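You operate a simulated robot arm through the tools that you are given. There is no shell and no other tool. Be economical: measure what you need, move in short steps, check, and stop when the job is done.

You run a simulated robot arm. Do the job below in one go: nothing can be reset, and whatever is moved stays where it is left.

Task
Wipe the lint screen clear, then dry the load on low.
Fine: use the blue cloth and put it back; screen pushed in, wait for DONE. Where these are worked on the way, their far stop is far enough and under half their travel is too little: lint screen. What is to be rubbed or washed off counts as gone when no trace of it is left.

Only the result counts: the job must be done as asked and must still hold three seconds after the hand-in. Knocking over, shifting, dropping, spilling or breaking anything else fails it. Flat cloth is picked up by pressing the open fingertips on it (5 to 10 N) and closing them slowly along it; thin cloth reads only 2 to 8 mm in the jaws.

Robot
A 7-joint arm with a fingered hand, fixed in place. Base frame: the origin is at the foot of the arm, x ahead of it, y to its left, z up. Units: m, degrees, N and s.
With the tool pointing down near the work surface it reaches from about 0.1 to 0.92 m from the base axis. Its first joint turns from -69.0 to 172.0 degrees. Payload 5 kg.
The TCP is the grasp point between the finger pads, 0.032 m short of the fingertips. In the tool frame z runs along the fingers and y along their closing line. Largest opening 0.16 m; the body of the gripper starts 0.089 m behind the TCP. The gripper is a hand of 3 fingers: y runs from the thumb to the fingers, the wrist lies at [0, 0, -0.252] in the tool frame, and closing takes about 1.5 s.
Orientation is that of the tool frame in the base frame, as a unit quaternion [w, x, y, z]. With the fingers straight down and closing along the base's y, the tool's x points along the base's -x, its y along +y and its z along -z.

Tools
- The arm moves only by the tool drive_tool. Its arguments are lists of equal length, an entry for each row: "linear": the shift along the base's x, y, z in m, a list of three; "rot": the turn, a rotation vector about the base's x, y, z in degrees, a list of three; "fingers": the opening, from 0 (shut) to 1 (fully open). In form: {"linear": [[tx, ty, tz], ...], "rot": [[ax, ay, az], ...], "fingers": [fingers, ...]}. A call has 1 to 10 rows; each row is the pose to reach, as a shift and turn from the pose commanded when the call began. Each row takes 0.2 s and may step no farther than 0.05 m and 8.6 degrees from the row before; otherwise, or with a gripper value out of range, the whole call is refused. Where a pose cannot be reached the arm comes as near as it can. A force on the tool above 90 N (or 10 N above the force at the start of the call, whichever is more), or a blocked arm, ends the call early, and 0.2 s more pass. Each finger travels about 0.108 m/s and halts on what it meets, pressing with about 24 N; the grip force reading is that of the motor and also rises with nothing between the fingers. The clock runs only during rows and for 0.2 s after the last one: add rows that repeat a pose to give the fingers time. It gives the time, the measured TCP pose, the force on the tool (base axes), the opening and the grip force at its end, in the units of the frame above (readings bear some noise), with the torque about the TCP (base axes, N m) and any sound that the robot's microphone picked up.
- Cameras (640 x 400 px; columns grow to the right, rows downward): "scene" is fixed at [0.2197, -0.6512, 1.5501]; the picture's right is [-0.08, -1.00, 0.00], its down [-0.66, 0.05, -0.75] and it looks along [0.75, -0.06, -0.66] (base axes); focal length 301 px, centre (320, 200). "wrist" rides on the gripper at [0.065, -0.004, -0.116] in the tool frame; the picture's right is [0.06, 1.00, 0.00], its down [-0.87, 0.05, -0.49] and it looks along [-0.49, 0.03, 0.87] (tool axes); focal length 261 px, centre (320, 200). There is no depth. A picture from a camera that has moved, and an enlarged one, comes with that camera's place and axes in the base frame and with its lens.
- get_image(camera): a new picture of that camera. The clock stands still meanwhile.
- raise_lower(by): slides the trunk up (or, below 0, down) by that many m; the arm rides with it, the base frame stays. It gives what a move gives, with no picture.
- grasp_type(shape): the hand has 3 fingers and takes this shape, open, in about a second: jaw (thumb against the fingers, like two jaws); tri (thumb and two fingers); tip (a fingertip pinch); poke (one finger out to press); point (the index stretched); flat (the hand flat); cup (the hand cupped); fist (a fist). The gripper value then closes the fingers along that shape, each until it touches; the sizes above hold for jaw. It gives what a move gives, with no picture.
- enlarge(camera, box): a new picture of the part [left, top, right, bottom] of that camera's present view, enlarged. The clock stands still meanwhile.
- close_job(): hands the job in; it is judged then, once.

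Work in short steps. Places have to be worked out from the pictures, the camera data and where the tool is seen: move nearer, look again, correct. Check each grasp and each placing, and mend what went wrong. You have 120 turns and 68 pictures in all, those below and enlarged ones among them. Open the gripper and draw the arm clear of the work before you hand the job in, unless the task says otherwise; then end with one line.

The tools are called after ">>>" by a JSON object that holds its "api" and its "payload". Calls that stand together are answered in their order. drive_tool: Moves the arm, as the interface text tells. Its arguments: {"type":"object","properties":{"linear":{"type":"array"},"rot":{"type":"array"},"fingers":{"type":"array"}},"required":["linear","rot","fingers"]} The other tools are called the same way: raise_lower (by) slides the trunk up or down; grasp_type (shape) gives the hand a shape; get_image (camera) takes a picture; enlarge (camera, box) takes an enlarged picture of a part of a camera's view; close_job () hands the job in.

At the start:

```text
time_s: 0.0
position: [0.6081, -0.5203, 1.3344]
orientation: [-0.001, 0.0, 1.0, 0.0]
contact_force: [0.1, 0.4, -0.6]
ft_torque: [0.0, 0.03, 0.02]
width: 0.1598
finger_force: 0.0
shape: jaw
trunk travel left (down, up): [-0.85, 0.09]
```

scene: 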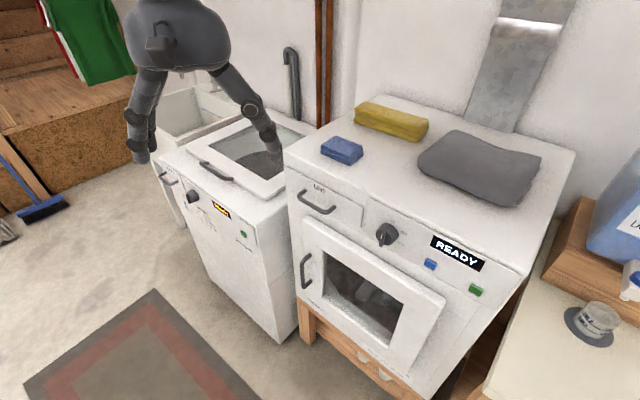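
wrist: 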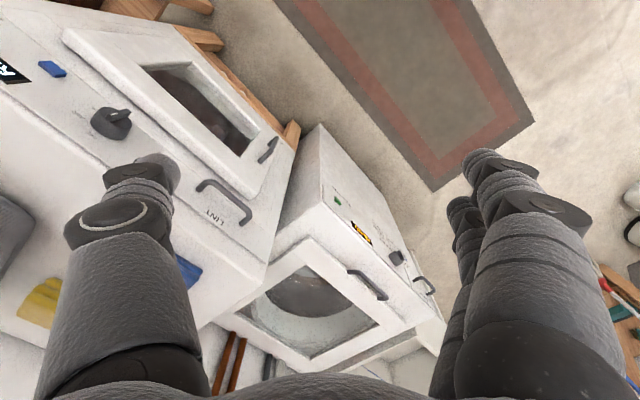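

I'll look closer at the dryer panel and the top with the cloths.

>>> {"api": "enlarge", "payload": {"camera": "scene", "box": [280, 160, 520, 310]}}

>>> {"api": "enlarge", "payload": {"camera": "scene", "box": [280, 80, 600, 280]}}

```text
2.67 times, centred on (400, 235) of scene
camera zoom: at [0.2197, -0.6512, 1.5501], right [-0.08, -1.0, 0.0], down [-0.66, 0.05, -0.75], along [0.75, -0.06, -0.66], focal length 804 px, centre (107, 107)
```

zoom: 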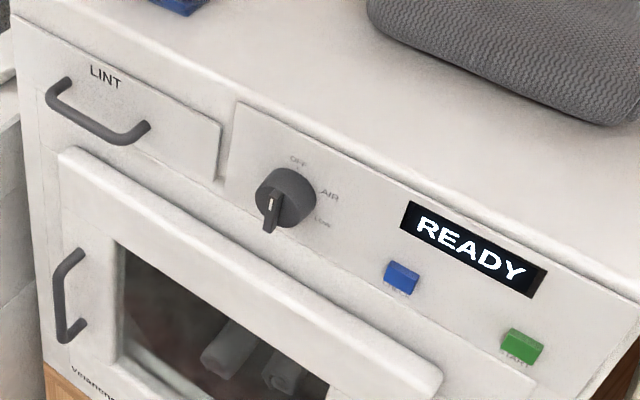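

```text
2.00 times, centred on (440, 180) of scene
camera zoom: at [0.2197, -0.6512, 1.5501], right [-0.08, -1.0, 0.0], down [-0.66, 0.05, -0.75], along [0.75, -0.06, -0.66], focal length 603 px, centre (80, 240)
```

zoom: 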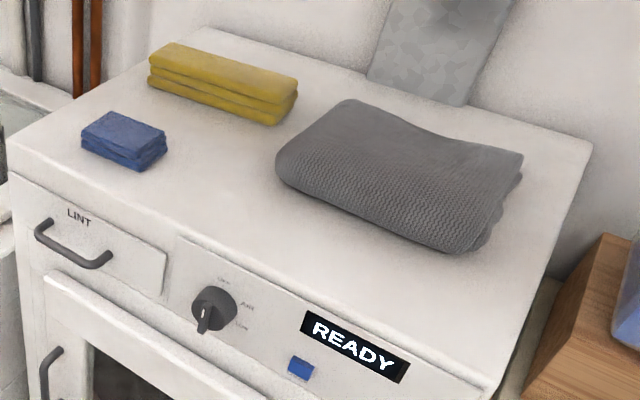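

The dryer is turned about 45°: its front faces the base, with the face roughly where 0.707x − 0.707y = 1.11 and the top near z 1.08. First I turn the tool by −45° about z, then pitch it up toward the dryer.

>>> {"api": "drive_tool", "payload": {"linear": [[0, 0, 0], [0, 0, 0], [0, 0, 0], [0, 0, 0], [0, 0, 0], [0, 0, 0]], "rot": [[0, 0, -7.5], [0, 0, -15], [0, 0, -22.5], [0, 0, -30], [0, 0, -37.5], [0, 0, -45]], "fingers": [1, 1, 1, 1, 1, 1]}}

>>> {"api": "drive_tool", "payload": {"linear": [[0, 0, 0], [0, 0, 0], [0, 0, 0], [0, 0, 0], [0, 0, 0], [0, 0, 0]], "rot": [[-5.3, -5.3, 0], [-10.6, -10.6, 0], [-15.9, -15.9, 0], [-21.2, -21.2, 0], [-26.5, -26.5, 0], [-31.8, -31.8, 0]], "fingers": [1, 1, 1, 1, 1, 1]}}

>>> {"api": "get_image", "payload": {"camera": "wrist"}}

>>> {"api": "get_image", "payload": {"camera": "scene"}}

```text
time_s: 1.4
position: [0.6076, -0.5192, 1.3356]
orientation: [0.001, 0.383, 0.924, 0.0]
contact_force: [-0.2, 0.1, 0.5]
ft_torque: [-0.01, -0.06, 0.0]
width: 0.1596
finger_force: 0.0
shape: jaw
trunk travel left (down, up): [-0.85, 0.09]
```

```text
time_s: 2.8
position: [0.6082, -0.5182, 1.3353]
orientation: [0.354, 0.355, 0.853, -0.147]
contact_force: [-0.2, 0.8, 0.6]
ft_torque: [-0.03, -0.01, -0.05]
width: 0.1604
finger_force: 0.0
shape: jaw
trunk travel left (down, up): [-0.85, 0.09]
```

```text
63 pictures are left
camera wrist: at [0.5174, -0.4312, 1.3709], right [0.68, 0.74, -0.04], down [0.23, -0.15, 0.96], along [0.7, -0.66, -0.27], focal length 261 px, centre (320, 200)
```

wrist: 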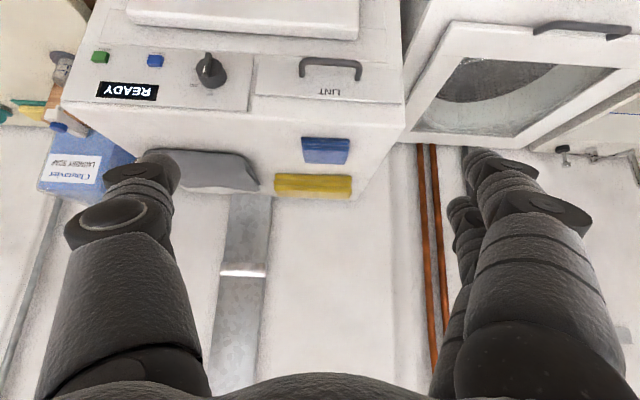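

```text
62 pictures are left
```

scene: 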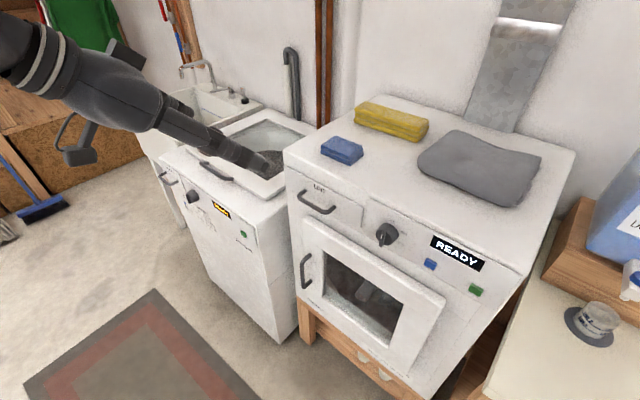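

I enlarge the wrist view to measure the cloth, handle and knob.

>>> {"api": "enlarge", "payload": {"camera": "wrist", "box": [180, 20, 420, 200]}}

>>> {"api": "enlarge", "payload": {"camera": "wrist", "box": [80, 20, 260, 130]}}

```text
2.22 times, centred on (300, 110) of wrist
camera zoom: at [0.5174, -0.4312, 1.3709], right [0.68, 0.74, -0.04], down [0.23, -0.15, 0.96], along [0.7, -0.66, -0.27], focal length 579 px, centre (364, 400)
```

zoom: 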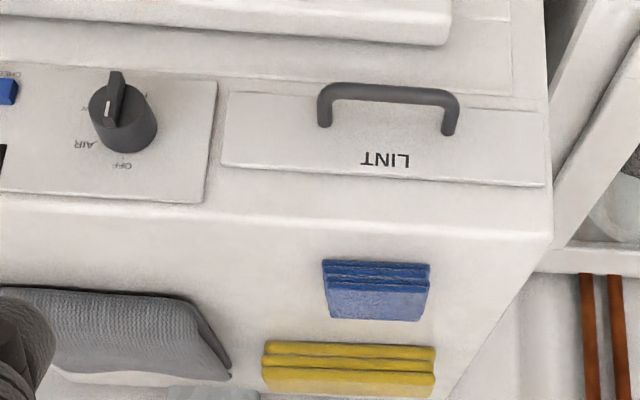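

```text
3.56 times, centred on (170, 75) of wrist
camera zoom: at [0.5174, -0.4312, 1.3709], right [0.68, 0.74, -0.04], down [0.23, -0.15, 0.96], along [0.7, -0.66, -0.27], focal length 927 px, centre (853, 644)
```

zoom: 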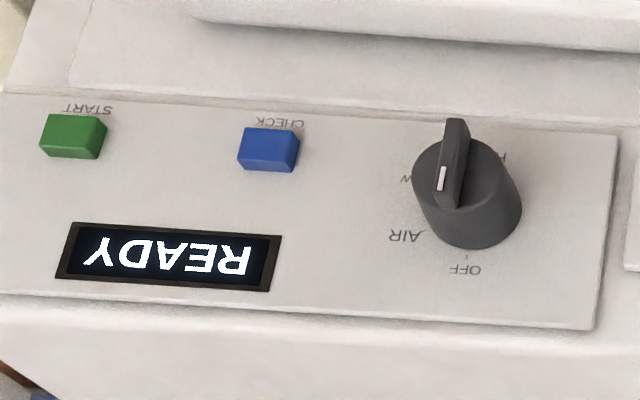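

Estimates: handle bar at a≈1.037, l≈0.077, z≈1.025 (a = depth toward the dryer, l = its left). The cloth pad is about 0.094×0.07 m, centred at a≈1.16, l≈0.08, with the top surface near z 1.11. I level the tool and lower it in front of the handle.

>>> {"api": "drive_tool", "payload": {"linear": [[0, 0, -0.05], [0, 0, -0.1], [0, 0, -0.15], [0, 0, -0.2], [0, 0, -0.25], [0, 0, -0.3]], "rot": [[-5.3, -5.3, 0], [-10.6, -10.6, 0], [-15.9, -15.9, 0], [-21.2, -21.2, 0], [-26.5, -26.5, 0], [-31.8, -31.8, 0]], "fingers": [1, 1, 1, 1, 1, 1]}}

>>> {"api": "get_image", "payload": {"camera": "wrist"}}

```text
time_s: 4.2
position: [0.64, -0.5171, 1.0948]
orientation: [0.597, 0.223, 0.765, -0.098]
contact_force: [2.2, 3.1, -0.6]
ft_torque: [-0.22, -0.08, -0.48]
width: 0.1599
finger_force: 0.1
shape: jaw
out of reach, approached as far as the arm can: row 3, 4, 5, 6
trunk travel left (down, up): [-0.85, 0.09]
```

```text
59 pictures are left
camera wrist: at [0.5274, -0.4587, 1.0639], right [0.45, 0.89, 0.06], down [-0.24, 0.06, 0.97], along [0.86, -0.45, 0.24], focal length 261 px, centre (320, 200)
```

wrist: 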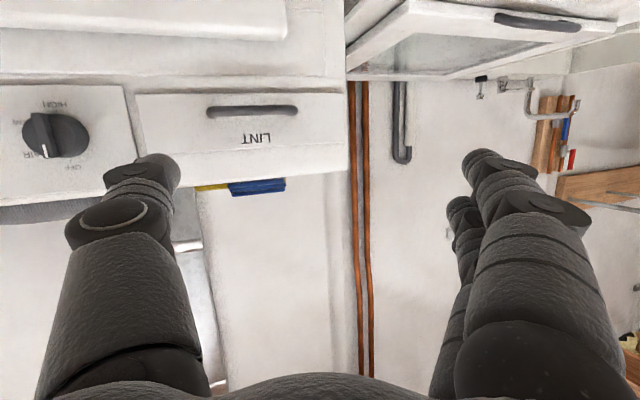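

The level orientation is out of reach at this trunk height, so I go up and back a little first, then lower the trunk and check reach again.

>>> {"api": "drive_tool", "payload": {"linear": [[0, 0, 0.05], [0, 0, 0.1], [0, 0, 0.15], [0, 0, 0.2], [0, 0, 0.25]], "rot": [[0, 0, 0], [0, 0, 0], [0, 0, 0], [0, 0, 0], [0, 0, 0]], "fingers": [1, 1, 1, 1, 1]}}

>>> {"api": "raise_lower", "payload": {"by": -0.25}}

>>> {"api": "get_image", "payload": {"camera": "scene"}}

```text
time_s: 5.4
position: [0.6683, -0.4841, 1.3308]
orientation: [0.62, 0.243, 0.742, -0.085]
contact_force: [-1.1, -1.7, 2.9]
ft_torque: [0.13, 0.32, 0.19]
width: 0.16
finger_force: 0.1
shape: jaw
out of reach, approached as far as the arm can: row 4, 5
trunk travel left (down, up): [-0.85, 0.09]
```

```text
time_s: 8.0
position: [0.6596, -0.4986, 1.077]
orientation: [0.607, 0.219, 0.756, -0.114]
contact_force: [0.7, -0.5, 0.0]
ft_torque: [-0.02, 0.0, 0.03]
width: 0.1602
finger_force: 0.0
shape: jaw
trunk travel left (down, up): [-0.6, 0.34]
```

```text
58 pictures are left
```

scene: 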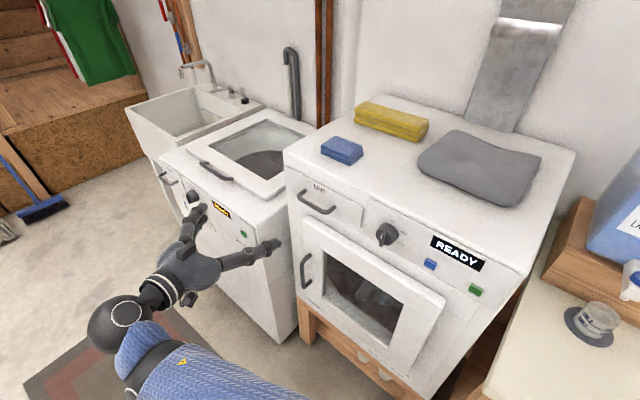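

I check what the commanded pose now is with a null move.

>>> {"api": "drive_tool", "payload": {"linear": [[0, 0, 0], [0, 0, 0]], "rot": [[0, 0, 0], [0, 0, 0]], "fingers": [1, 1]}}

```text
time_s: 8.6
position: [0.6612, -0.4983, 1.0774]
orientation: [0.607, 0.219, 0.755, -0.114]
contact_force: [0.0, 0.4, -0.5]
ft_torque: [-0.02, 0.04, -0.02]
width: 0.1604
finger_force: 0.2
shape: jaw
trunk travel left (down, up): [-0.6, 0.34]
```

Commanded equals measured, so I finish aligning the tool to level, yaw −45° (a 23° correction).

>>> {"api": "drive_tool", "payload": {"linear": [[0, 0, 0], [0, 0, 0], [0, 0, 0]], "rot": [[-4.2, -2.7, -5.8], [-8.4, -5.4, -11.7], [-12.6, -8.0, -17.5]], "fingers": [1, 1, 1]}}

```text
time_s: 9.4
position: [0.6611, -0.4984, 1.0776]
orientation: [0.653, 0.272, 0.652, -0.273]
contact_force: [-2.0, -4.0, -4.5]
ft_torque: [-0.33, -0.29, 0.36]
width: 0.1601
finger_force: 0.1
shape: jaw
out of reach, approached as far as the arm can: row 1
trunk travel left (down, up): [-0.6, 0.34]
```

Level now. I roll the tool 90° about its axis so the jaws close vertically.

>>> {"api": "drive_tool", "payload": {"linear": [[0, 0, 0], [0, 0, 0], [0, 0, 0], [0, 0, 0], [0, 0, 0], [0, 0, -0.01], [0, 0, -0.02], [0, 0, -0.03], [0, 0, -0.04], [0, 0, -0.05]], "rot": [[6, -6, 0], [12, -12, 0], [18, -18, 0], [24, -24, 0], [30, -30, 0], [36, -36, 0], [42, -42, 0], [48, -48, 0], [54, -54, 0], [60, -60, 0]], "fingers": [1, 1, 1, 1, 1, 1, 1, 1, 1, 1]}}

>>> {"api": "get_image", "payload": {"camera": "wrist"}}

```text
time_s: 11.6
position: [0.6611, -0.4984, 1.0273]
orientation: [0.664, 0.642, 0.298, 0.242]
contact_force: [-0.3, 0.2, -0.2]
ft_torque: [-0.01, 0.02, 0.03]
width: 0.1599
finger_force: 0.1
shape: jaw
trunk travel left (down, up): [-0.6, 0.34]
```

```text
57 pictures are left
camera wrist: at [0.6268, -0.3701, 1.0181], right [0.11, 0.1, 0.99], down [-0.96, -0.26, 0.13], along [0.27, -0.96, 0.07], focal length 261 px, centre (320, 200)
```

wrist: 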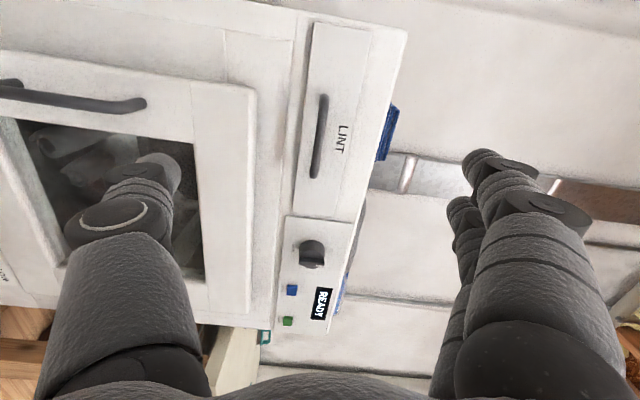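

View confirms handle near l≈0.085, z≈1.03. The door's top edge lies about 0.08 below it, so I narrow the jaws to 0.5 and advance onto the handle, finishing the roll.

>>> {"api": "drive_tool", "payload": {"linear": [[0, 0, 0], [0.026, -0.035, 0], [0.052, -0.07, 0], [0.078, -0.105, 0], [0.104, -0.14, 0.001], [0.127, -0.174, 0.001], [0.127, -0.174, 0.001]], "rot": [[1.8, -1.8, 0], [3.6, -3.6, 0], [3.6, -3.6, 0], [3.6, -3.6, 0], [3.6, -3.6, 0], [3.6, -3.6, 0], [3.6, -3.6, 0]], "fingers": [0.7, 0.5, 0.5, 0.5, 0.5, 0.5, 0.5]}}

>>> {"api": "get_image", "payload": {"camera": "wrist"}}

>>> {"api": "get_image", "payload": {"camera": "scene"}}

```text
time_s: 13.2
position: [0.7879, -0.6748, 1.0284]
orientation: [0.653, 0.654, 0.271, 0.269]
contact_force: [-5.9, 5.6, 0.8]
ft_torque: [-0.26, -0.31, -0.01]
width: 0.0803
finger_force: 0.1
shape: jaw
trunk travel left (down, up): [-0.6, 0.34]
```

```text
56 pictures are left
camera wrist: at [0.7535, -0.546, 1.0237], right [0.05, 0.04, 1.0], down [-0.96, -0.27, 0.06], along [0.27, -0.96, 0.03], focal length 261 px, centre (320, 200)
```

wrist: 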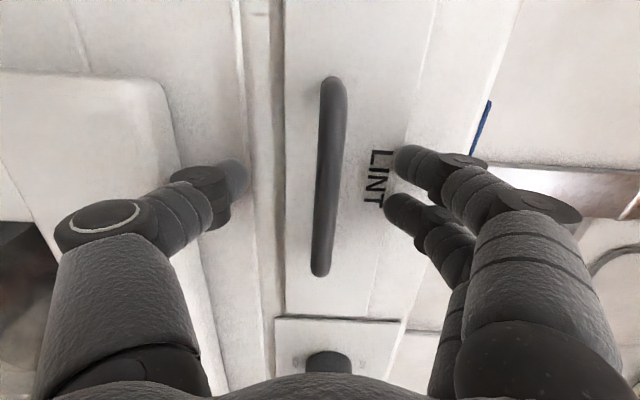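

```text
55 pictures are left
```

scene: 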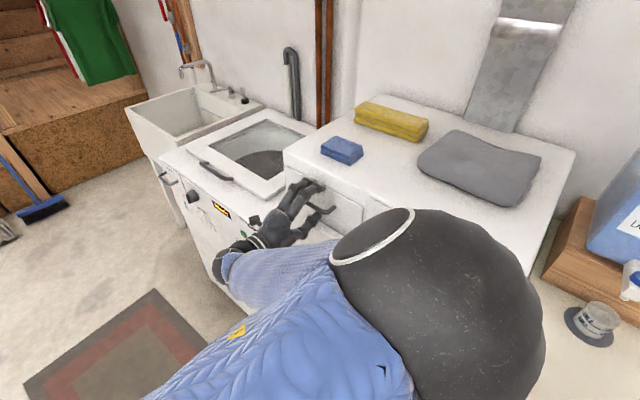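

The bar sits between the jaws; an ~8 N push along the depth says the tips touch the face. I back off 8 mm and close.

>>> {"api": "drive_tool", "payload": {"linear": [[-0.006, 0.006, 0], [-0.006, 0.006, 0], [-0.006, 0.006, 0], [-0.006, 0.006, 0], [-0.006, 0.006, 0], [-0.006, 0.006, 0]], "rot": [[0, 0, 0], [0, 0, 0], [0, 0, 0], [0, 0, 0], [0, 0, 0], [0, 0, 0]], "fingers": [0.5, 0.3, 0.15, 0.05, 0, 0]}}

```text
time_s: 14.6
position: [0.7814, -0.6693, 1.0271]
orientation: [0.652, 0.654, 0.271, 0.27]
contact_force: [2.9, -2.4, 0.1]
ft_torque: [-0.03, 0.0, -0.03]
width: 0.0003
finger_force: 24.0
shape: jaw
trunk travel left (down, up): [-0.6, 0.34]
```

Width reads 0, so the bar may not be between the pads; I look.

>>> {"api": "get_image", "payload": {"camera": "wrist"}}

```text
54 pictures are left
camera wrist: at [0.7479, -0.5402, 1.0236], right [0.05, 0.04, 1.0], down [-0.96, -0.26, 0.06], along [0.27, -0.96, 0.03], focal length 261 px, centre (320, 200)
```

wrist: 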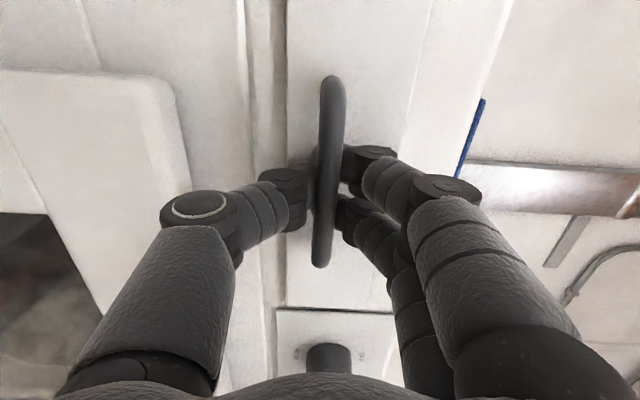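

The fingers have closed behind the bar, caging it, which works as a hook. I pull straight out along −a slowly.

>>> {"api": "drive_tool", "payload": {"linear": [[-0.014, 0.014, 0], [-0.028, 0.028, 0], [-0.042, 0.042, 0], [-0.057, 0.057, 0]], "rot": [[0, 0, 0], [0, 0, 0], [0, 0, 0], [0, 0, 0]], "fingers": [0, 0, 0, 0]}}

>>> {"api": "get_image", "payload": {"camera": "wrist"}}

```text
time_s: 15.6
position: [0.725, -0.6106, 1.0277]
orientation: [0.653, 0.655, 0.27, 0.269]
contact_force: [1.6, -2.8, -4.5]
ft_torque: [0.01, 0.02, 0.0]
width: 0.0002
finger_force: 24.0
shape: jaw
trunk travel left (down, up): [-0.6, 0.34]
```

```text
53 pictures are left
camera wrist: at [0.6905, -0.4823, 1.0241], right [0.05, 0.04, 1.0], down [-0.96, -0.26, 0.06], along [0.27, -0.96, 0.03], focal length 261 px, centre (320, 200)
```

wrist: 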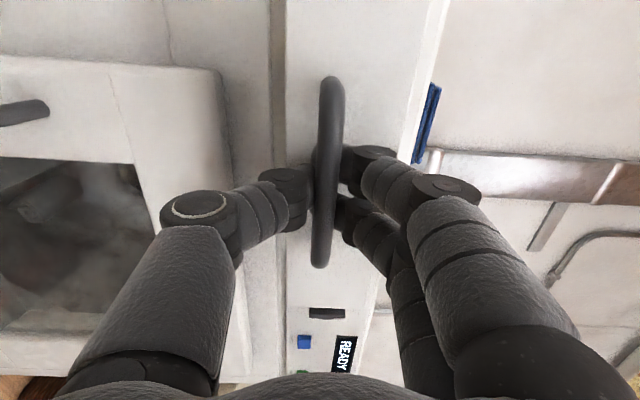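

The drawer follows. I keep pulling until the force rises at the stop.

>>> {"api": "drive_tool", "payload": {"linear": [[-0.014, 0.014, 0], [-0.028, 0.028, 0], [-0.042, 0.042, 0], [-0.057, 0.057, 0], [-0.071, 0.071, 0], [-0.085, 0.085, 0]], "rot": [[0, 0, 0], [0, 0, 0], [0, 0, 0], [0, 0, 0], [0, 0, 0], [0, 0, 0]], "fingers": [0, 0, 0, 0, 0, 0]}}

>>> {"api": "get_image", "payload": {"camera": "scene"}}

```text
time_s: 17.0
position: [0.6404, -0.5242, 1.0284]
orientation: [0.653, 0.655, 0.269, 0.269]
contact_force: [-1.4, -9.8, -7.3]
ft_torque: [0.01, 0.06, -0.02]
width: 0.0
finger_force: 23.4
shape: jaw
trunk travel left (down, up): [-0.6, 0.34]
```

```text
52 pictures are left
```

scene: 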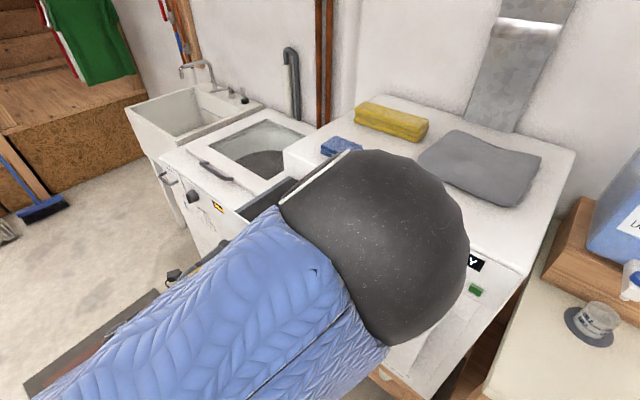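

About 0.2 m out; I pull further to find the stop.

>>> {"api": "drive_tool", "payload": {"linear": [[-0.01, 0.01, 0], [-0.02, 0.02, 0], [-0.03, 0.03, 0], [-0.04, 0.04, 0]], "rot": [[0, 0, 0], [0, 0, 0], [0, 0, 0], [0, 0, 0]], "fingers": [0, 0, 0, 0]}}

>>> {"api": "get_image", "payload": {"camera": "wrist"}}

```text
time_s: 18.0
position: [0.6192, -0.5101, 1.0299]
orientation: [0.649, 0.657, 0.275, 0.269]
contact_force: [76.4, -27.8, -4.7]
ft_torque: [0.07, 0.2, 0.69]
width: 0.0
finger_force: 24.0
shape: jaw
out of reach, approached as far as the arm can: row 3, 4
trunk travel left (down, up): [-0.6, 0.34]
```

```text
51 pictures are left
camera wrist: at [0.5845, -0.3821, 1.0263], right [0.05, 0.04, 1.0], down [-0.96, -0.27, 0.06], along [0.27, -0.96, 0.02], focal length 261 px, centre (320, 200)
```

wrist: 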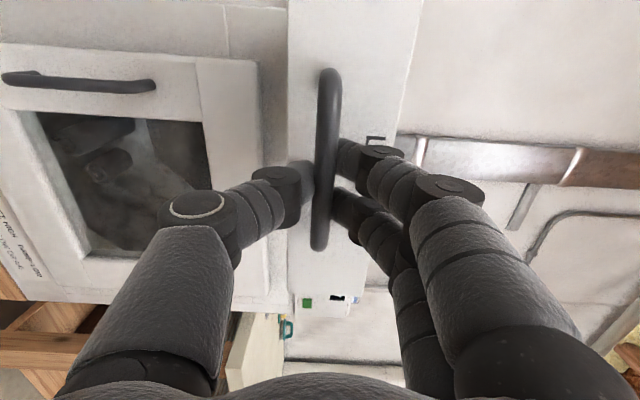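

80 N: the stop is reached (travel ≈0.22 m). I relieve the pull, open the jaws and back off.

>>> {"api": "drive_tool", "payload": {"linear": [[0.006, -0.006, 0], [0.006, -0.006, 0], [0.006, -0.006, 0], [0.006, -0.006, 0], [0.0, 0.0, 0], [-0.02, 0.02, 0], [-0.04, 0.04, 0], [-0.06, 0.06, 0]], "rot": [[0, 0, 0], [0, 0, 0], [0, 0, 0], [0, 0, 0], [0, 0, 0], [0, 0, 0], [0, 0, 0], [0, 0, 0]], "fingers": [0.2, 0.4, 0.5, 0.5, 0.5, 0.5, 0.5, 0.5]}}

>>> {"api": "get_image", "payload": {"camera": "wrist"}}

```text
time_s: 19.8
position: [0.6123, -0.5058, 1.0361]
orientation: [0.652, 0.654, 0.273, 0.271]
contact_force: [0.4, 1.3, -0.6]
ft_torque: [0.0, 0.0, -0.05]
width: 0.0799
finger_force: 0.1
shape: jaw
out of reach, approached as far as the arm can: row 6, 7, 8
trunk travel left (down, up): [-0.6, 0.34]
```

```text
50 pictures are left
camera wrist: at [0.5779, -0.3784, 1.0334], right [0.05, 0.04, 1.0], down [-0.96, -0.27, 0.06], along [0.27, -0.96, 0.03], focal length 261 px, centre (320, 200)
```

wrist: 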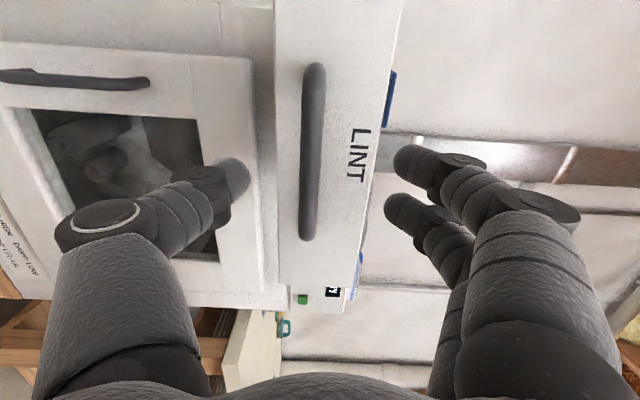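

The arm is near its inner limit, but the jaws straddle the bar freely, so I slide sideways (−l) clear of the handle, then raise.

>>> {"api": "drive_tool", "payload": {"linear": [[-0.03, -0.03, 0], [-0.06, -0.06, 0], [-0.09, -0.09, 0], [-0.1, -0.1, 0], [-0.1, -0.1, 0.05], [-0.1, -0.1, 0.1], [-0.1, -0.1, 0.15], [-0.1, -0.1, 0.2]], "rot": [[0, 0, 0], [0, 0, 0], [0, 0, 0], [0, 0, 0], [0, 0, 0], [0, 0, 0], [0, 0, 0], [0, 0, 0]], "fingers": [0.5, 0.5, 0.5, 0.5, 0.5, 0.5, 0.5, 0.5]}}

>>> {"api": "get_image", "payload": {"camera": "wrist"}}

>>> {"api": "get_image", "payload": {"camera": "scene"}}

```text
time_s: 21.8
position: [0.3971, -0.6796, 0.8507]
orientation: [0.493, 0.704, 0.509, -0.056]
contact_force: [0.2, 0.0, 0.0]
ft_torque: [0.01, 0.0, 0.02]
width: 0.0797
finger_force: 0.0
shape: jaw
out of reach, approached as far as the arm can: row 1, 2, 3, 4, 5, 6, 7, 8
trunk travel left (down, up): [-0.6, 0.34]
stopped in row 8: the arm was blocked; the commanded pose is now the measured one
```

```text
49 pictures are left
camera wrist: at [0.3775, -0.5498, 0.8699], right [0.8, 0.04, 0.6], down [-0.58, -0.2, 0.79], along [0.16, -0.98, -0.14], focal length 261 px, centre (320, 200)
```

wrist: 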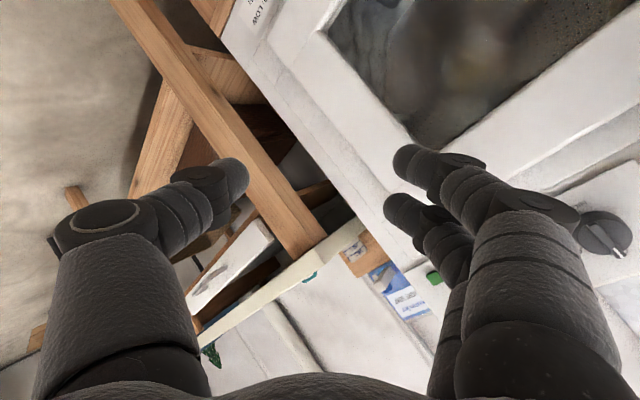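

```text
48 pictures are left
```

scene: 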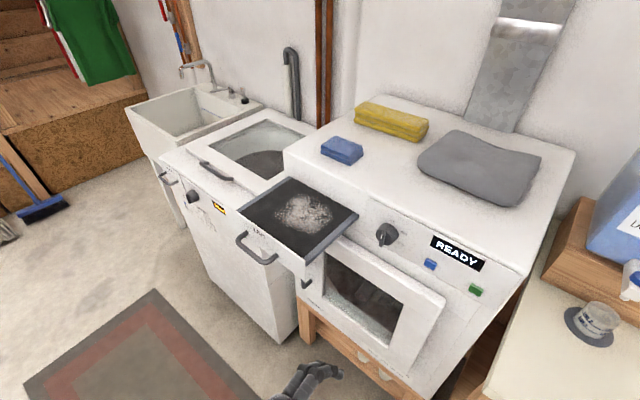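

The arm swung around a joint limit but nothing was disturbed; the lint patch is visible on the open screen. I raise the trunk fully to get the arm above the work.

>>> {"api": "raise_lower", "payload": {"by": 0.3}}

>>> {"api": "get_image", "payload": {"camera": "scene"}}

>>> {"api": "enlarge", "payload": {"camera": "scene", "box": [220, 120, 460, 270]}}

```text
time_s: 24.8
position: [0.3959, -0.6794, 1.1503]
orientation: [0.492, 0.704, 0.509, -0.056]
contact_force: [0.3, -0.6, 0.2]
ft_torque: [-0.01, 0.04, -0.03]
width: 0.0797
finger_force: 0.0
shape: jaw
trunk travel left (down, up): [-0.9, 0.04]
```

```text
47 pictures are left
```

scene: 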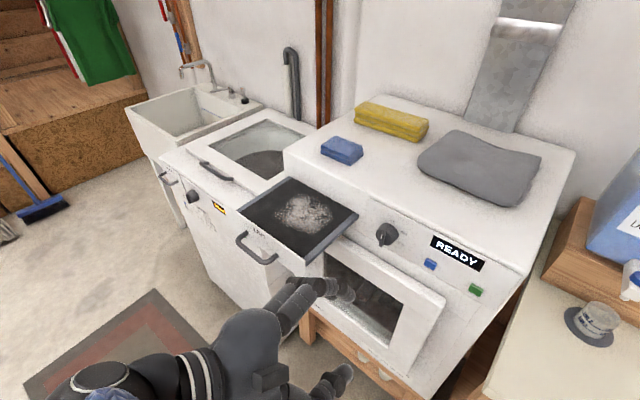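

```text
2.67 times, centred on (340, 195) of scene
camera zoom: at [0.2197, -0.6512, 1.5501], right [-0.08, -1.0, 0.0], down [-0.66, 0.05, -0.75], along [0.75, -0.06, -0.66], focal length 804 px, centre (267, 213)
```

zoom: 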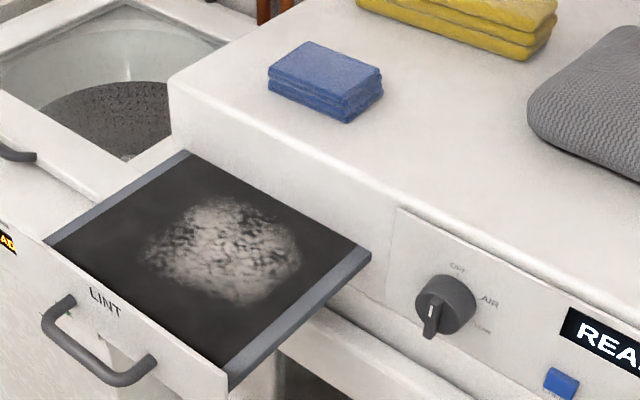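

The screen is flat at z≈1.06, with lint centred at a≈0.98, l≈0.05, radius ≈0.065. I bring the tool back to the 45°-down pose over the work.

>>> {"api": "drive_tool", "payload": {"linear": [[0, 0, 0.045], [0.02, 0.01, 0.09], [0.05, 0.04, 0.12], [0.08, 0.065, 0.14], [0.11, 0.09, 0.16], [0.14, 0.115, 0.175], [0.175, 0.14, 0.185], [0.205, 0.16, 0.185]], "rot": [[-1.5, 4.8, 5.5], [-3, 9.7, 11], [-4.6, 14.5, 16.5], [-6.1, 19.3, 22], [-7.6, 24.2, 27.5], [-9.1, 29, 33], [-10.7, 33.9, 38.5], [-12.2, 38.7, 44]], "fingers": [0.6, 0.8, 1, 1, 1, 1, 1, 1]}}

>>> {"api": "get_image", "payload": {"camera": "wrist"}}

```text
refused: row 2 steps farther than a row can; nothing moved
```

```text
45 pictures are left
camera wrist: at [0.3769, -0.5496, 1.1694], right [0.8, 0.04, 0.6], down [-0.58, -0.2, 0.79], along [0.16, -0.98, -0.14], focal length 261 px, centre (320, 200)
```

wrist: 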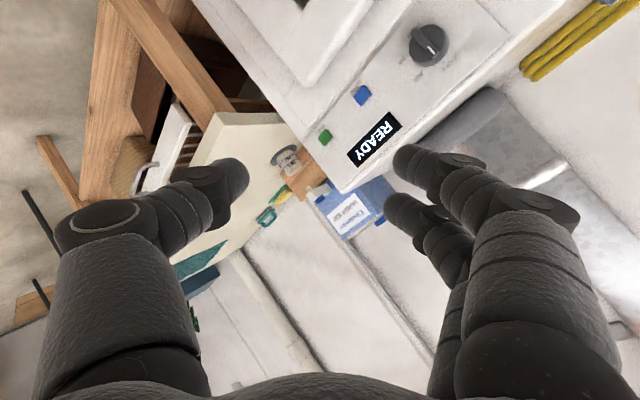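

Row 2's step was slightly too long; I resend with smaller steps.

>>> {"api": "drive_tool", "payload": {"linear": [[0, 0, 0.04], [0.02, 0.01, 0.08], [0.045, 0.03, 0.11], [0.075, 0.055, 0.13], [0.105, 0.08, 0.15], [0.135, 0.105, 0.165], [0.165, 0.13, 0.18], [0.2, 0.155, 0.185]], "rot": [[-1.5, 4.8, 5.5], [-3, 9.7, 11], [-4.6, 14.5, 16.5], [-6.1, 19.3, 22], [-7.6, 24.2, 27.5], [-9.1, 29, 33], [-10.7, 33.9, 38.5], [-12.2, 38.7, 44]], "fingers": [0.6, 0.8, 1, 1, 1, 1, 1, 1]}}

>>> {"api": "get_image", "payload": {"camera": "wrist"}}

```text
time_s: 26.8
position: [0.53, -0.5362, 1.2017]
orientation: [0.302, 0.332, 0.876, -0.175]
contact_force: [-0.5, 0.2, 0.5]
ft_torque: [0.01, -0.01, -0.01]
width: 0.1601
finger_force: 0.1
shape: jaw
out of reach, approached as far as the arm can: row 1, 2, 3, 4, 5, 6, 7, 8
trunk travel left (down, up): [-0.9, 0.04]
stopped in row 8: the arm was blocked; the commanded pose is now the measured one
```

```text
44 pictures are left
camera wrist: at [0.442, -0.4488, 1.2475], right [0.65, 0.75, -0.14], down [0.35, -0.13, 0.93], along [0.67, -0.65, -0.35], focal length 261 px, centre (320, 200)
```

wrist: 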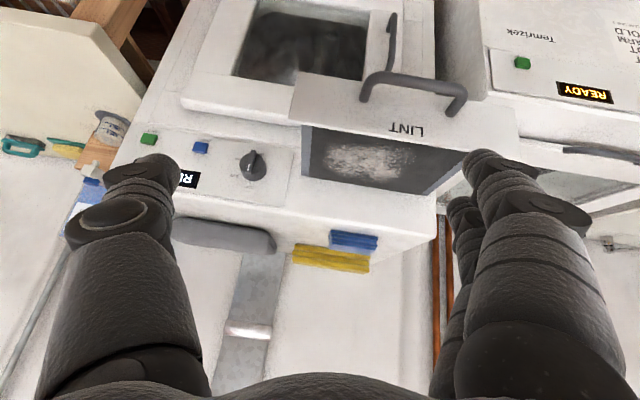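

Almost at the target orientation. I move up and forward from here.

>>> {"api": "drive_tool", "payload": {"linear": [[0.015, 0, 0.04], [0.03, 0, 0.08], [0.06, 0.005, 0.11], [0.09, 0.01, 0.13]], "rot": [[0, 0, 0], [0, 0, 0], [0, 0, 0], [0, 0, 0]], "fingers": [1, 1, 1, 1]}}

```text
time_s: 27.8
position: [0.5487, -0.552, 1.2332]
orientation: [0.326, 0.325, 0.871, -0.172]
contact_force: [0.0, 0.2, 0.5]
ft_torque: [0.0, -0.01, -0.01]
width: 0.1596
finger_force: 0.1
shape: jaw
out of reach, approached as far as the arm can: row 1, 2, 3, 4
trunk travel left (down, up): [-0.9, 0.04]
```

Upward is limited in this posture; I try forward along the depth direction instead.

>>> {"api": "drive_tool", "payload": {"linear": [[0.028, -0.028, 0], [0.056, -0.056, 0], [0.085, -0.085, 0.01], [0.113, -0.113, 0.02], [0.14, -0.14, 0.03]], "rot": [[0, 0, 0], [0, 0, 0], [0, 0, 0], [0, 0, 0], [0, 0, 0]], "fingers": [1, 1, 1, 1, 1]}}

>>> {"api": "get_image", "payload": {"camera": "scene"}}

```text
time_s: 29.2
position: [0.7397, -0.6423, 1.3373]
orientation: [0.38, 0.289, 0.865, -0.152]
contact_force: [-0.3, -0.1, -0.7]
ft_torque: [0.08, -0.05, 0.08]
width: 0.1598
finger_force: 0.1
shape: jaw
out of reach, approached as far as the arm can: row 1
trunk travel left (down, up): [-0.9, 0.04]
stopped in row 5: the arm was blocked; the commanded pose is now the measured one
```

```text
43 pictures are left
```

scene: 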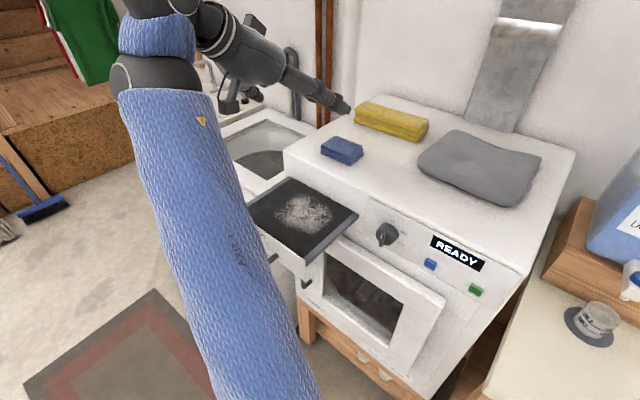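

I now align orientation (8°) and move above the cloth at z≈1.25.

>>> {"api": "drive_tool", "payload": {"linear": [[0, 0, 0], [0.03, -0.026, 0], [0.06, -0.052, -0.02], [0.09, -0.078, -0.04], [0.12, -0.105, -0.06], [0.12, -0.105, -0.087]], "rot": [[2, 0.3, -3.6], [4, 0.7, -7.2], [4, 0.7, -7.2], [4, 0.7, -7.2], [4, 0.7, -7.2], [4, 0.7, -7.2]], "fingers": [1, 1, 1, 1, 1, 1]}}

>>> {"api": "get_image", "payload": {"camera": "wrist"}}

>>> {"api": "get_image", "payload": {"camera": "scene"}}

```text
time_s: 30.6
position: [0.861, -0.7469, 1.2501]
orientation: [0.355, 0.356, 0.852, -0.148]
contact_force: [-0.1, 0.7, 0.1]
ft_torque: [0.06, 0.0, 0.04]
width: 0.1601
finger_force: 0.1
shape: jaw
trunk travel left (down, up): [-0.9, 0.04]
```

```text
42 pictures are left
camera wrist: at [0.7695, -0.6595, 1.2853], right [0.68, 0.73, -0.04], down [0.22, -0.15, 0.96], along [0.7, -0.66, -0.27], focal length 261 px, centre (320, 200)
```

wrist: 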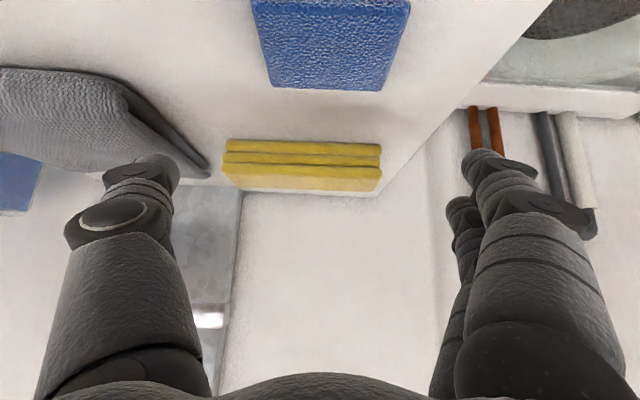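

```text
41 pictures are left
```

scene: 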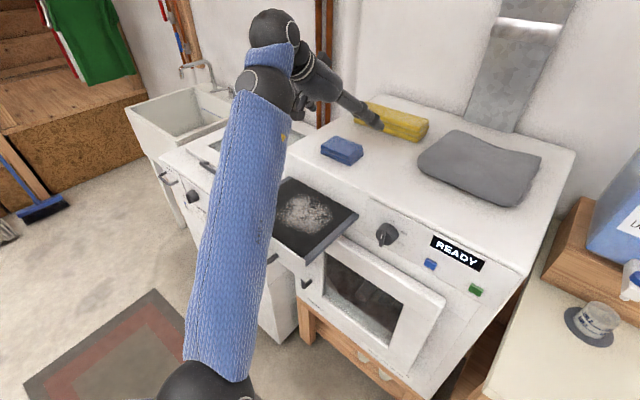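

Pose exact; the cloth spans l 0.038–0.132, a 1.126–1.192, right under the tip path. I descend toward z≈1.15 with a slight centring shift.

>>> {"api": "drive_tool", "payload": {"linear": [[0.003, 0.003, -0.03], [0.003, 0.003, -0.06], [0.003, 0.003, -0.08], [0.003, 0.003, -0.095]], "rot": [[0, 0, 0], [0, 0, 0], [0, 0, 0], [0, 0, 0]], "fingers": [1, 1, 1, 1]}}

>>> {"api": "get_image", "payload": {"camera": "wrist"}}

>>> {"api": "enlarge", "payload": {"camera": "scene", "box": [260, 80, 440, 200]}}

```text
time_s: 31.6
position: [0.8632, -0.7416, 1.155]
orientation: [0.354, 0.356, 0.852, -0.147]
contact_force: [1.5, -0.8, 2.7]
ft_torque: [0.12, -0.24, -0.11]
width: 0.16
finger_force: 0.0
shape: jaw
trunk travel left (down, up): [-0.9, 0.04]
```

```text
40 pictures are left
camera wrist: at [0.7721, -0.655, 1.1913], right [0.68, 0.73, -0.04], down [0.22, -0.15, 0.96], along [0.7, -0.66, -0.27], focal length 261 px, centre (320, 200)
```

wrist: 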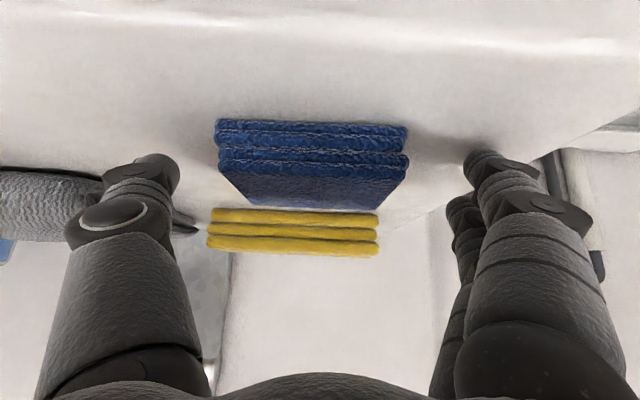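

```text
3.33 times, centred on (350, 140) of scene
camera zoom: at [0.2197, -0.6512, 1.5501], right [-0.08, -1.0, 0.0], down [-0.66, 0.05, -0.75], along [0.75, -0.06, -0.66], focal length 1005 px, centre (220, 400)
```

zoom: 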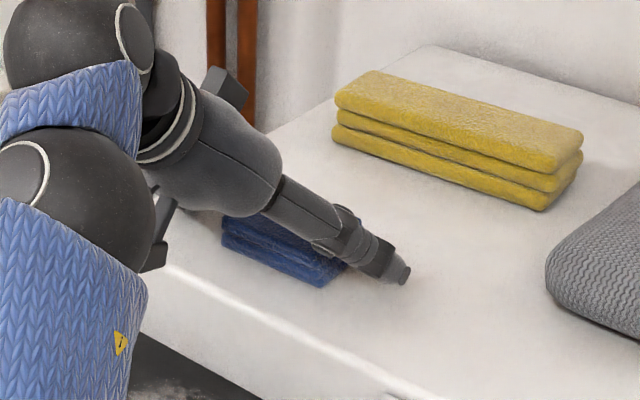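

The jaws straddle the cloth. I shift 6 mm to centre it and lower further until light contact.

>>> {"api": "drive_tool", "payload": {"linear": [[-0.004, -0.004, 0], [-0.004, -0.004, -0.006], [-0.004, -0.004, -0.012]], "rot": [[0, 0, 0], [0, 0, 0], [0, 0, 0]], "fingers": [1, 1, 1]}}

```text
time_s: 32.4
position: [0.8576, -0.7494, 1.1506]
orientation: [0.359, 0.358, 0.849, -0.148]
contact_force: [7.0, -15.6, 43.8]
ft_torque: [2.75, -3.73, -1.84]
width: 0.1599
finger_force: 0.1
shape: jaw
trunk travel left (down, up): [-0.9, 0.04]
```

The tips press the surface at 44 N; I raise 8 mm to light contact and close slowly.

>>> {"api": "drive_tool", "payload": {"linear": [[0, 0, 0.009], [0, 0, 0.009], [0, 0, 0.009], [0, 0, 0.009], [0, 0, 0.009], [0, 0, 0.009], [0, 0, 0.009], [0, 0, 0.009]], "rot": [[0, 0, 0], [0, 0, 0], [0, 0, 0], [0, 0, 0], [0, 0, 0], [0, 0, 0], [0, 0, 0], [0, 0, 0]], "fingers": [1, 0.8, 0.65, 0.5, 0.4, 0.3, 0.2, 0.1]}}

>>> {"api": "get_image", "payload": {"camera": "wrist"}}

```text
time_s: 34.2
position: [0.8592, -0.7468, 1.1536]
orientation: [0.355, 0.355, 0.852, -0.148]
contact_force: [5.8, 8.3, 25.5]
ft_torque: [1.93, -1.92, 0.26]
width: 0.0958
finger_force: 23.6
shape: jaw
trunk travel left (down, up): [-0.9, 0.04]
```

```text
38 pictures are left
camera wrist: at [0.7674, -0.6577, 1.1902], right [0.68, 0.73, -0.05], down [0.22, -0.15, 0.96], along [0.7, -0.66, -0.26], focal length 261 px, centre (320, 200)
```

wrist: 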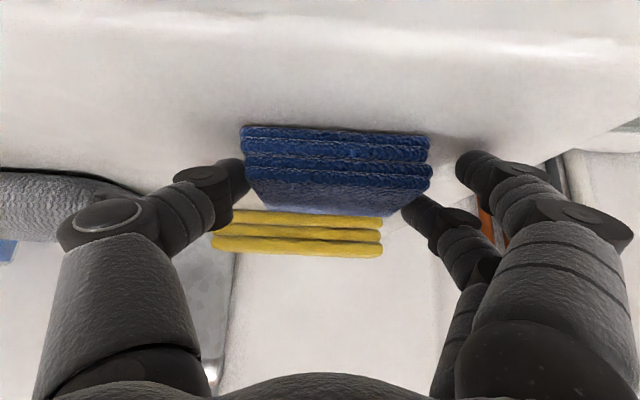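

The jaws stopped at 0.096 m, the cloth's width, gripping at 24 N. I lift and check.

>>> {"api": "drive_tool", "payload": {"linear": [[0, 0, 0.01], [0, 0, 0.03], [0, 0, 0.06], [0, 0, 0.09]], "rot": [[0, 0, 0], [0, 0, 0], [0, 0, 0], [0, 0, 0]], "fingers": [0.1, 0.1, 0.1, 0.1]}}

>>> {"api": "get_image", "payload": {"camera": "wrist"}}

>>> {"api": "enlarge", "payload": {"camera": "scene", "box": [240, 60, 480, 210]}}

```text
time_s: 35.2
position: [0.862, -0.7486, 1.2404]
orientation: [0.353, 0.355, 0.853, -0.149]
contact_force: [-0.1, 0.2, -0.5]
ft_torque: [0.04, 0.0, -0.04]
width: 0.0905
finger_force: 24.5
shape: jaw
trunk travel left (down, up): [-0.9, 0.04]
```

```text
37 pictures are left
camera wrist: at [0.7698, -0.66, 1.2771], right [0.68, 0.73, -0.05], down [0.23, -0.15, 0.96], along [0.7, -0.66, -0.27], focal length 261 px, centre (320, 200)
```

wrist: 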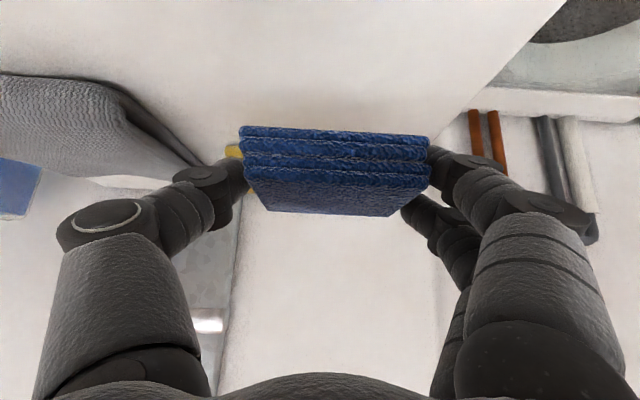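

```text
2.67 times, centred on (360, 135) of scene
camera zoom: at [0.2197, -0.6512, 1.5501], right [-0.08, -1.0, 0.0], down [-0.66, 0.05, -0.75], along [0.75, -0.06, -0.66], focal length 804 px, centre (213, 373)
```

zoom: 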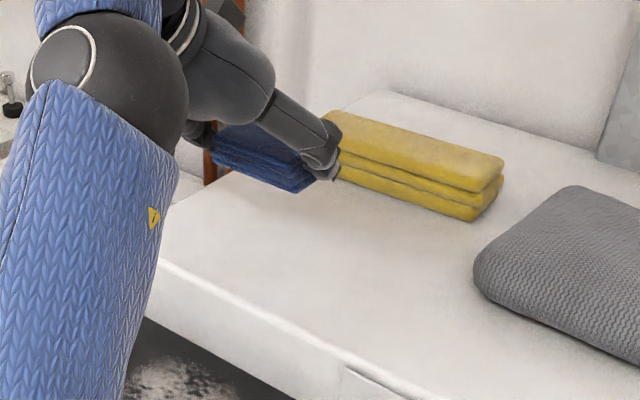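

Cloth held level. I carry it out over the lint screen at the same height.

>>> {"api": "drive_tool", "payload": {"linear": [[-0.033, 0.026, 0], [-0.066, 0.052, 0], [-0.099, 0.078, 0], [-0.132, 0.104, 0], [-0.155, 0.121, 0]], "rot": [[0, 0, 0], [0, 0, 0], [0, 0, 0], [0, 0, 0], [0, 0, 0]], "fingers": [0.1, 0.1, 0.1, 0.1, 0.1]}}

>>> {"api": "get_image", "payload": {"camera": "wrist"}}

>>> {"api": "get_image", "payload": {"camera": "scene"}}

```text
time_s: 36.4
position: [0.7038, -0.6257, 1.2411]
orientation: [0.353, 0.355, 0.853, -0.148]
contact_force: [0.2, 0.4, -0.6]
ft_torque: [0.01, 0.02, -0.03]
width: 0.0907
finger_force: 24.3
shape: jaw
trunk travel left (down, up): [-0.9, 0.04]
```

```text
35 pictures are left
camera wrist: at [0.6128, -0.5378, 1.2777], right [0.68, 0.73, -0.05], down [0.23, -0.15, 0.96], along [0.7, -0.66, -0.27], focal length 261 px, centre (320, 200)
```

wrist: 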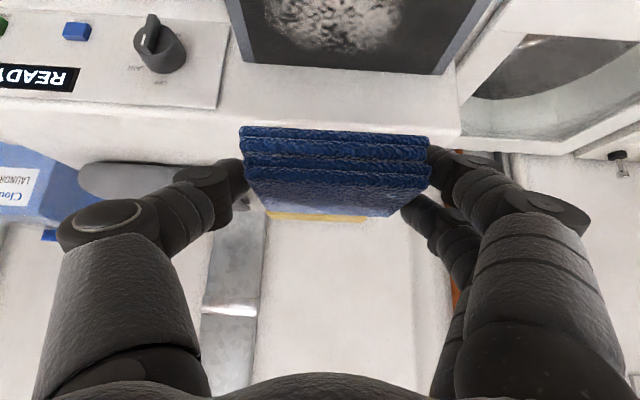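

```text
34 pictures are left
```

scene: 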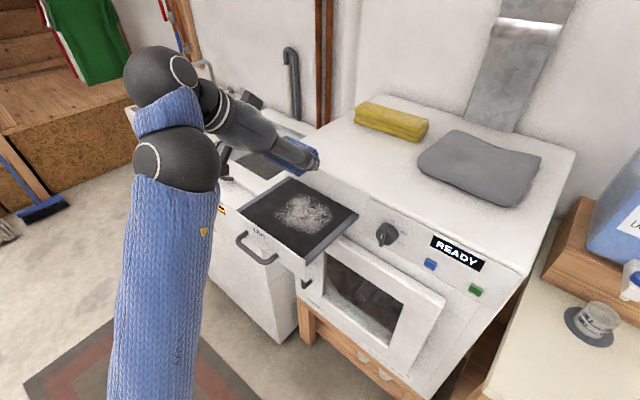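

Triangulating puts the screen at z≈1.057, lint l 0–0.125, a 0.93–1.035. I descend onto its front portion, slowing near contact.

>>> {"api": "drive_tool", "payload": {"linear": [[0, 0, -0.04], [0, 0, -0.08], [0, 0, -0.11], [0, 0, -0.125], [0, 0, -0.132]], "rot": [[0, 0, 0], [0, 0, 0], [0, 0, 0], [0, 0, 0], [0, 0, 0]], "fingers": [0.1, 0.1, 0.1, 0.1, 0.1]}}

>>> {"api": "enlarge", "payload": {"camera": "scene", "box": [220, 120, 400, 270]}}

```text
time_s: 37.6
position: [0.707, -0.626, 1.1088]
orientation: [0.354, 0.355, 0.853, -0.148]
contact_force: [0.6, 0.1, -0.4]
ft_torque: [0.0, 0.03, 0.01]
width: 0.0905
finger_force: 24.2
shape: jaw
trunk travel left (down, up): [-0.9, 0.04]
```

```text
2.67 times, centred on (310, 195) of scene
camera zoom: at [0.2197, -0.6512, 1.5501], right [-0.08, -1.0, 0.0], down [-0.66, 0.05, -0.75], along [0.75, -0.06, -0.66], focal length 804 px, centre (347, 213)
```

zoom: 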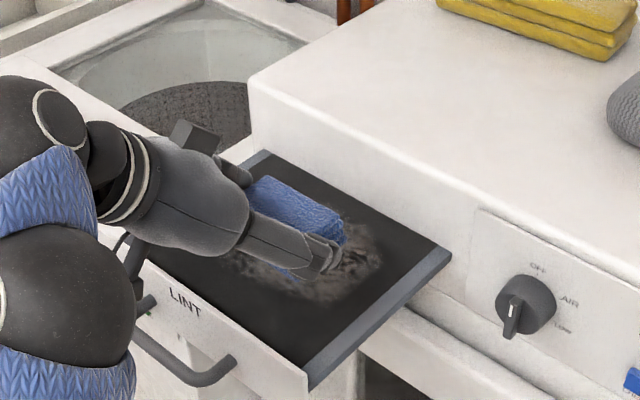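

No contact yet; I continue down in 4 mm steps.

>>> {"api": "drive_tool", "payload": {"linear": [[0, 0, -0.004], [0, 0, -0.008], [0, 0, -0.012], [0, 0, -0.016]], "rot": [[0, 0, 0], [0, 0, 0], [0, 0, 0], [0, 0, 0]], "fingers": [0.1, 0.1, 0.1, 0.1]}}

```text
time_s: 38.6
position: [0.7048, -0.6253, 1.0939]
orientation: [0.354, 0.356, 0.852, -0.148]
contact_force: [0.9, -0.2, 0.2]
ft_torque: [0.02, 0.01, 0.03]
width: 0.0903
finger_force: 24.2
shape: jaw
trunk travel left (down, up): [-0.9, 0.04]
```

>>> {"api": "drive_tool", "payload": {"linear": [[0, 0, -0.003], [0, 0, -0.006], [0, 0, -0.009], [0, 0, -0.012]], "rot": [[0, 0, 0], [0, 0, 0], [0, 0, 0], [0, 0, 0]], "fingers": [0.1, 0.1, 0.1, 0.1]}}

```text
time_s: 39.6
position: [0.7055, -0.6271, 1.081]
orientation: [0.354, 0.356, 0.852, -0.148]
contact_force: [0.7, 0.3, -0.4]
ft_torque: [0.0, 0.0, -0.01]
width: 0.0906
finger_force: 23.9
shape: jaw
trunk travel left (down, up): [-0.9, 0.04]
```

Still no contact at TCP z 1.081; I keep lowering gently, then check by picture.

>>> {"api": "drive_tool", "payload": {"linear": [[0, 0, -0.003], [0, 0, -0.006], [0, 0, -0.009]], "rot": [[0, 0, 0], [0, 0, 0], [0, 0, 0]], "fingers": [0.1, 0.1, 0.1]}}

>>> {"api": "enlarge", "payload": {"camera": "scene", "box": [220, 120, 400, 270]}}

```text
time_s: 40.4
position: [0.7043, -0.6245, 1.0798]
orientation: [0.358, 0.355, 0.851, -0.147]
contact_force: [3.7, -3.0, 43.5]
ft_torque: [1.6, -2.44, -0.29]
width: 0.089
finger_force: 24.2
shape: jaw
trunk travel left (down, up): [-0.9, 0.04]
```

```text
2.67 times, centred on (310, 195) of scene
camera zoom: at [0.2197, -0.6512, 1.5501], right [-0.08, -1.0, 0.0], down [-0.66, 0.05, -0.75], along [0.75, -0.06, -0.66], focal length 804 px, centre (347, 213)
```

zoom: 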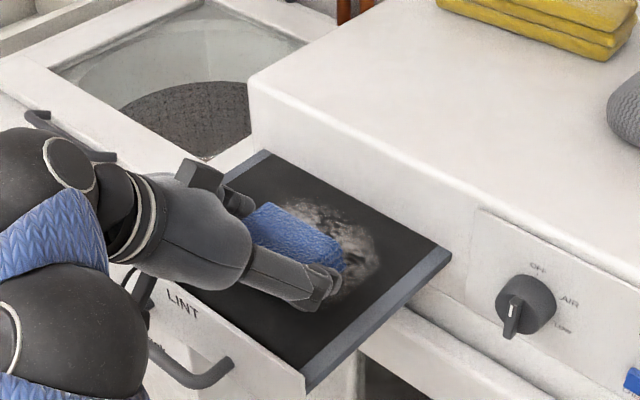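

Contact (43 N at 1.080). I ease to ~15–20 N and rub over the patch in a loop.

>>> {"api": "drive_tool", "payload": {"linear": [[0, 0, 0.004], [0.021, -0.021, 0.004], [0.039, -0.039, 0.004], [0.025, -0.053, 0.004], [0.0035, -0.032, 0.004], [-0.021, -0.007, 0.004], [0, 0.014, 0.004], [0.018, 0.032, 0.004], [0.042, 0.007, 0.004], [0.064, -0.014, 0.004]], "rot": [[0, 0, 0], [0, 0, 0], [0, 0, 0], [0, 0, 0], [0, 0, 0], [0, 0, 0], [0, 0, 0], [0, 0, 0], [0, 0, 0], [0, 0, 0]], "fingers": [0.1, 0.1, 0.1, 0.1, 0.1, 0.1, 0.1, 0.1, 0.1, 0.1]}}

>>> {"api": "enlarge", "payload": {"camera": "scene", "box": [220, 120, 400, 270]}}

```text
time_s: 42.6
position: [0.7682, -0.6392, 1.0796]
orientation: [0.356, 0.355, 0.852, -0.148]
contact_force: [-3.4, -5.8, 32.6]
ft_torque: [0.99, -1.41, -0.13]
width: 0.0881
finger_force: 23.9
shape: jaw
trunk travel left (down, up): [-0.9, 0.04]
```

```text
2.67 times, centred on (310, 195) of scene
camera zoom: at [0.2197, -0.6512, 1.5501], right [-0.08, -1.0, 0.0], down [-0.66, 0.05, -0.75], along [0.75, -0.06, -0.66], focal length 804 px, centre (347, 213)
```

zoom: 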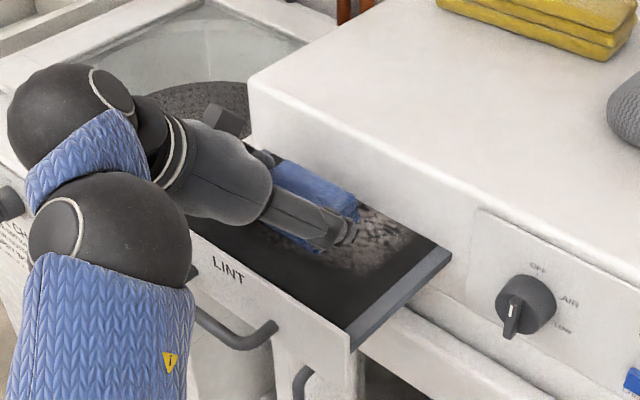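

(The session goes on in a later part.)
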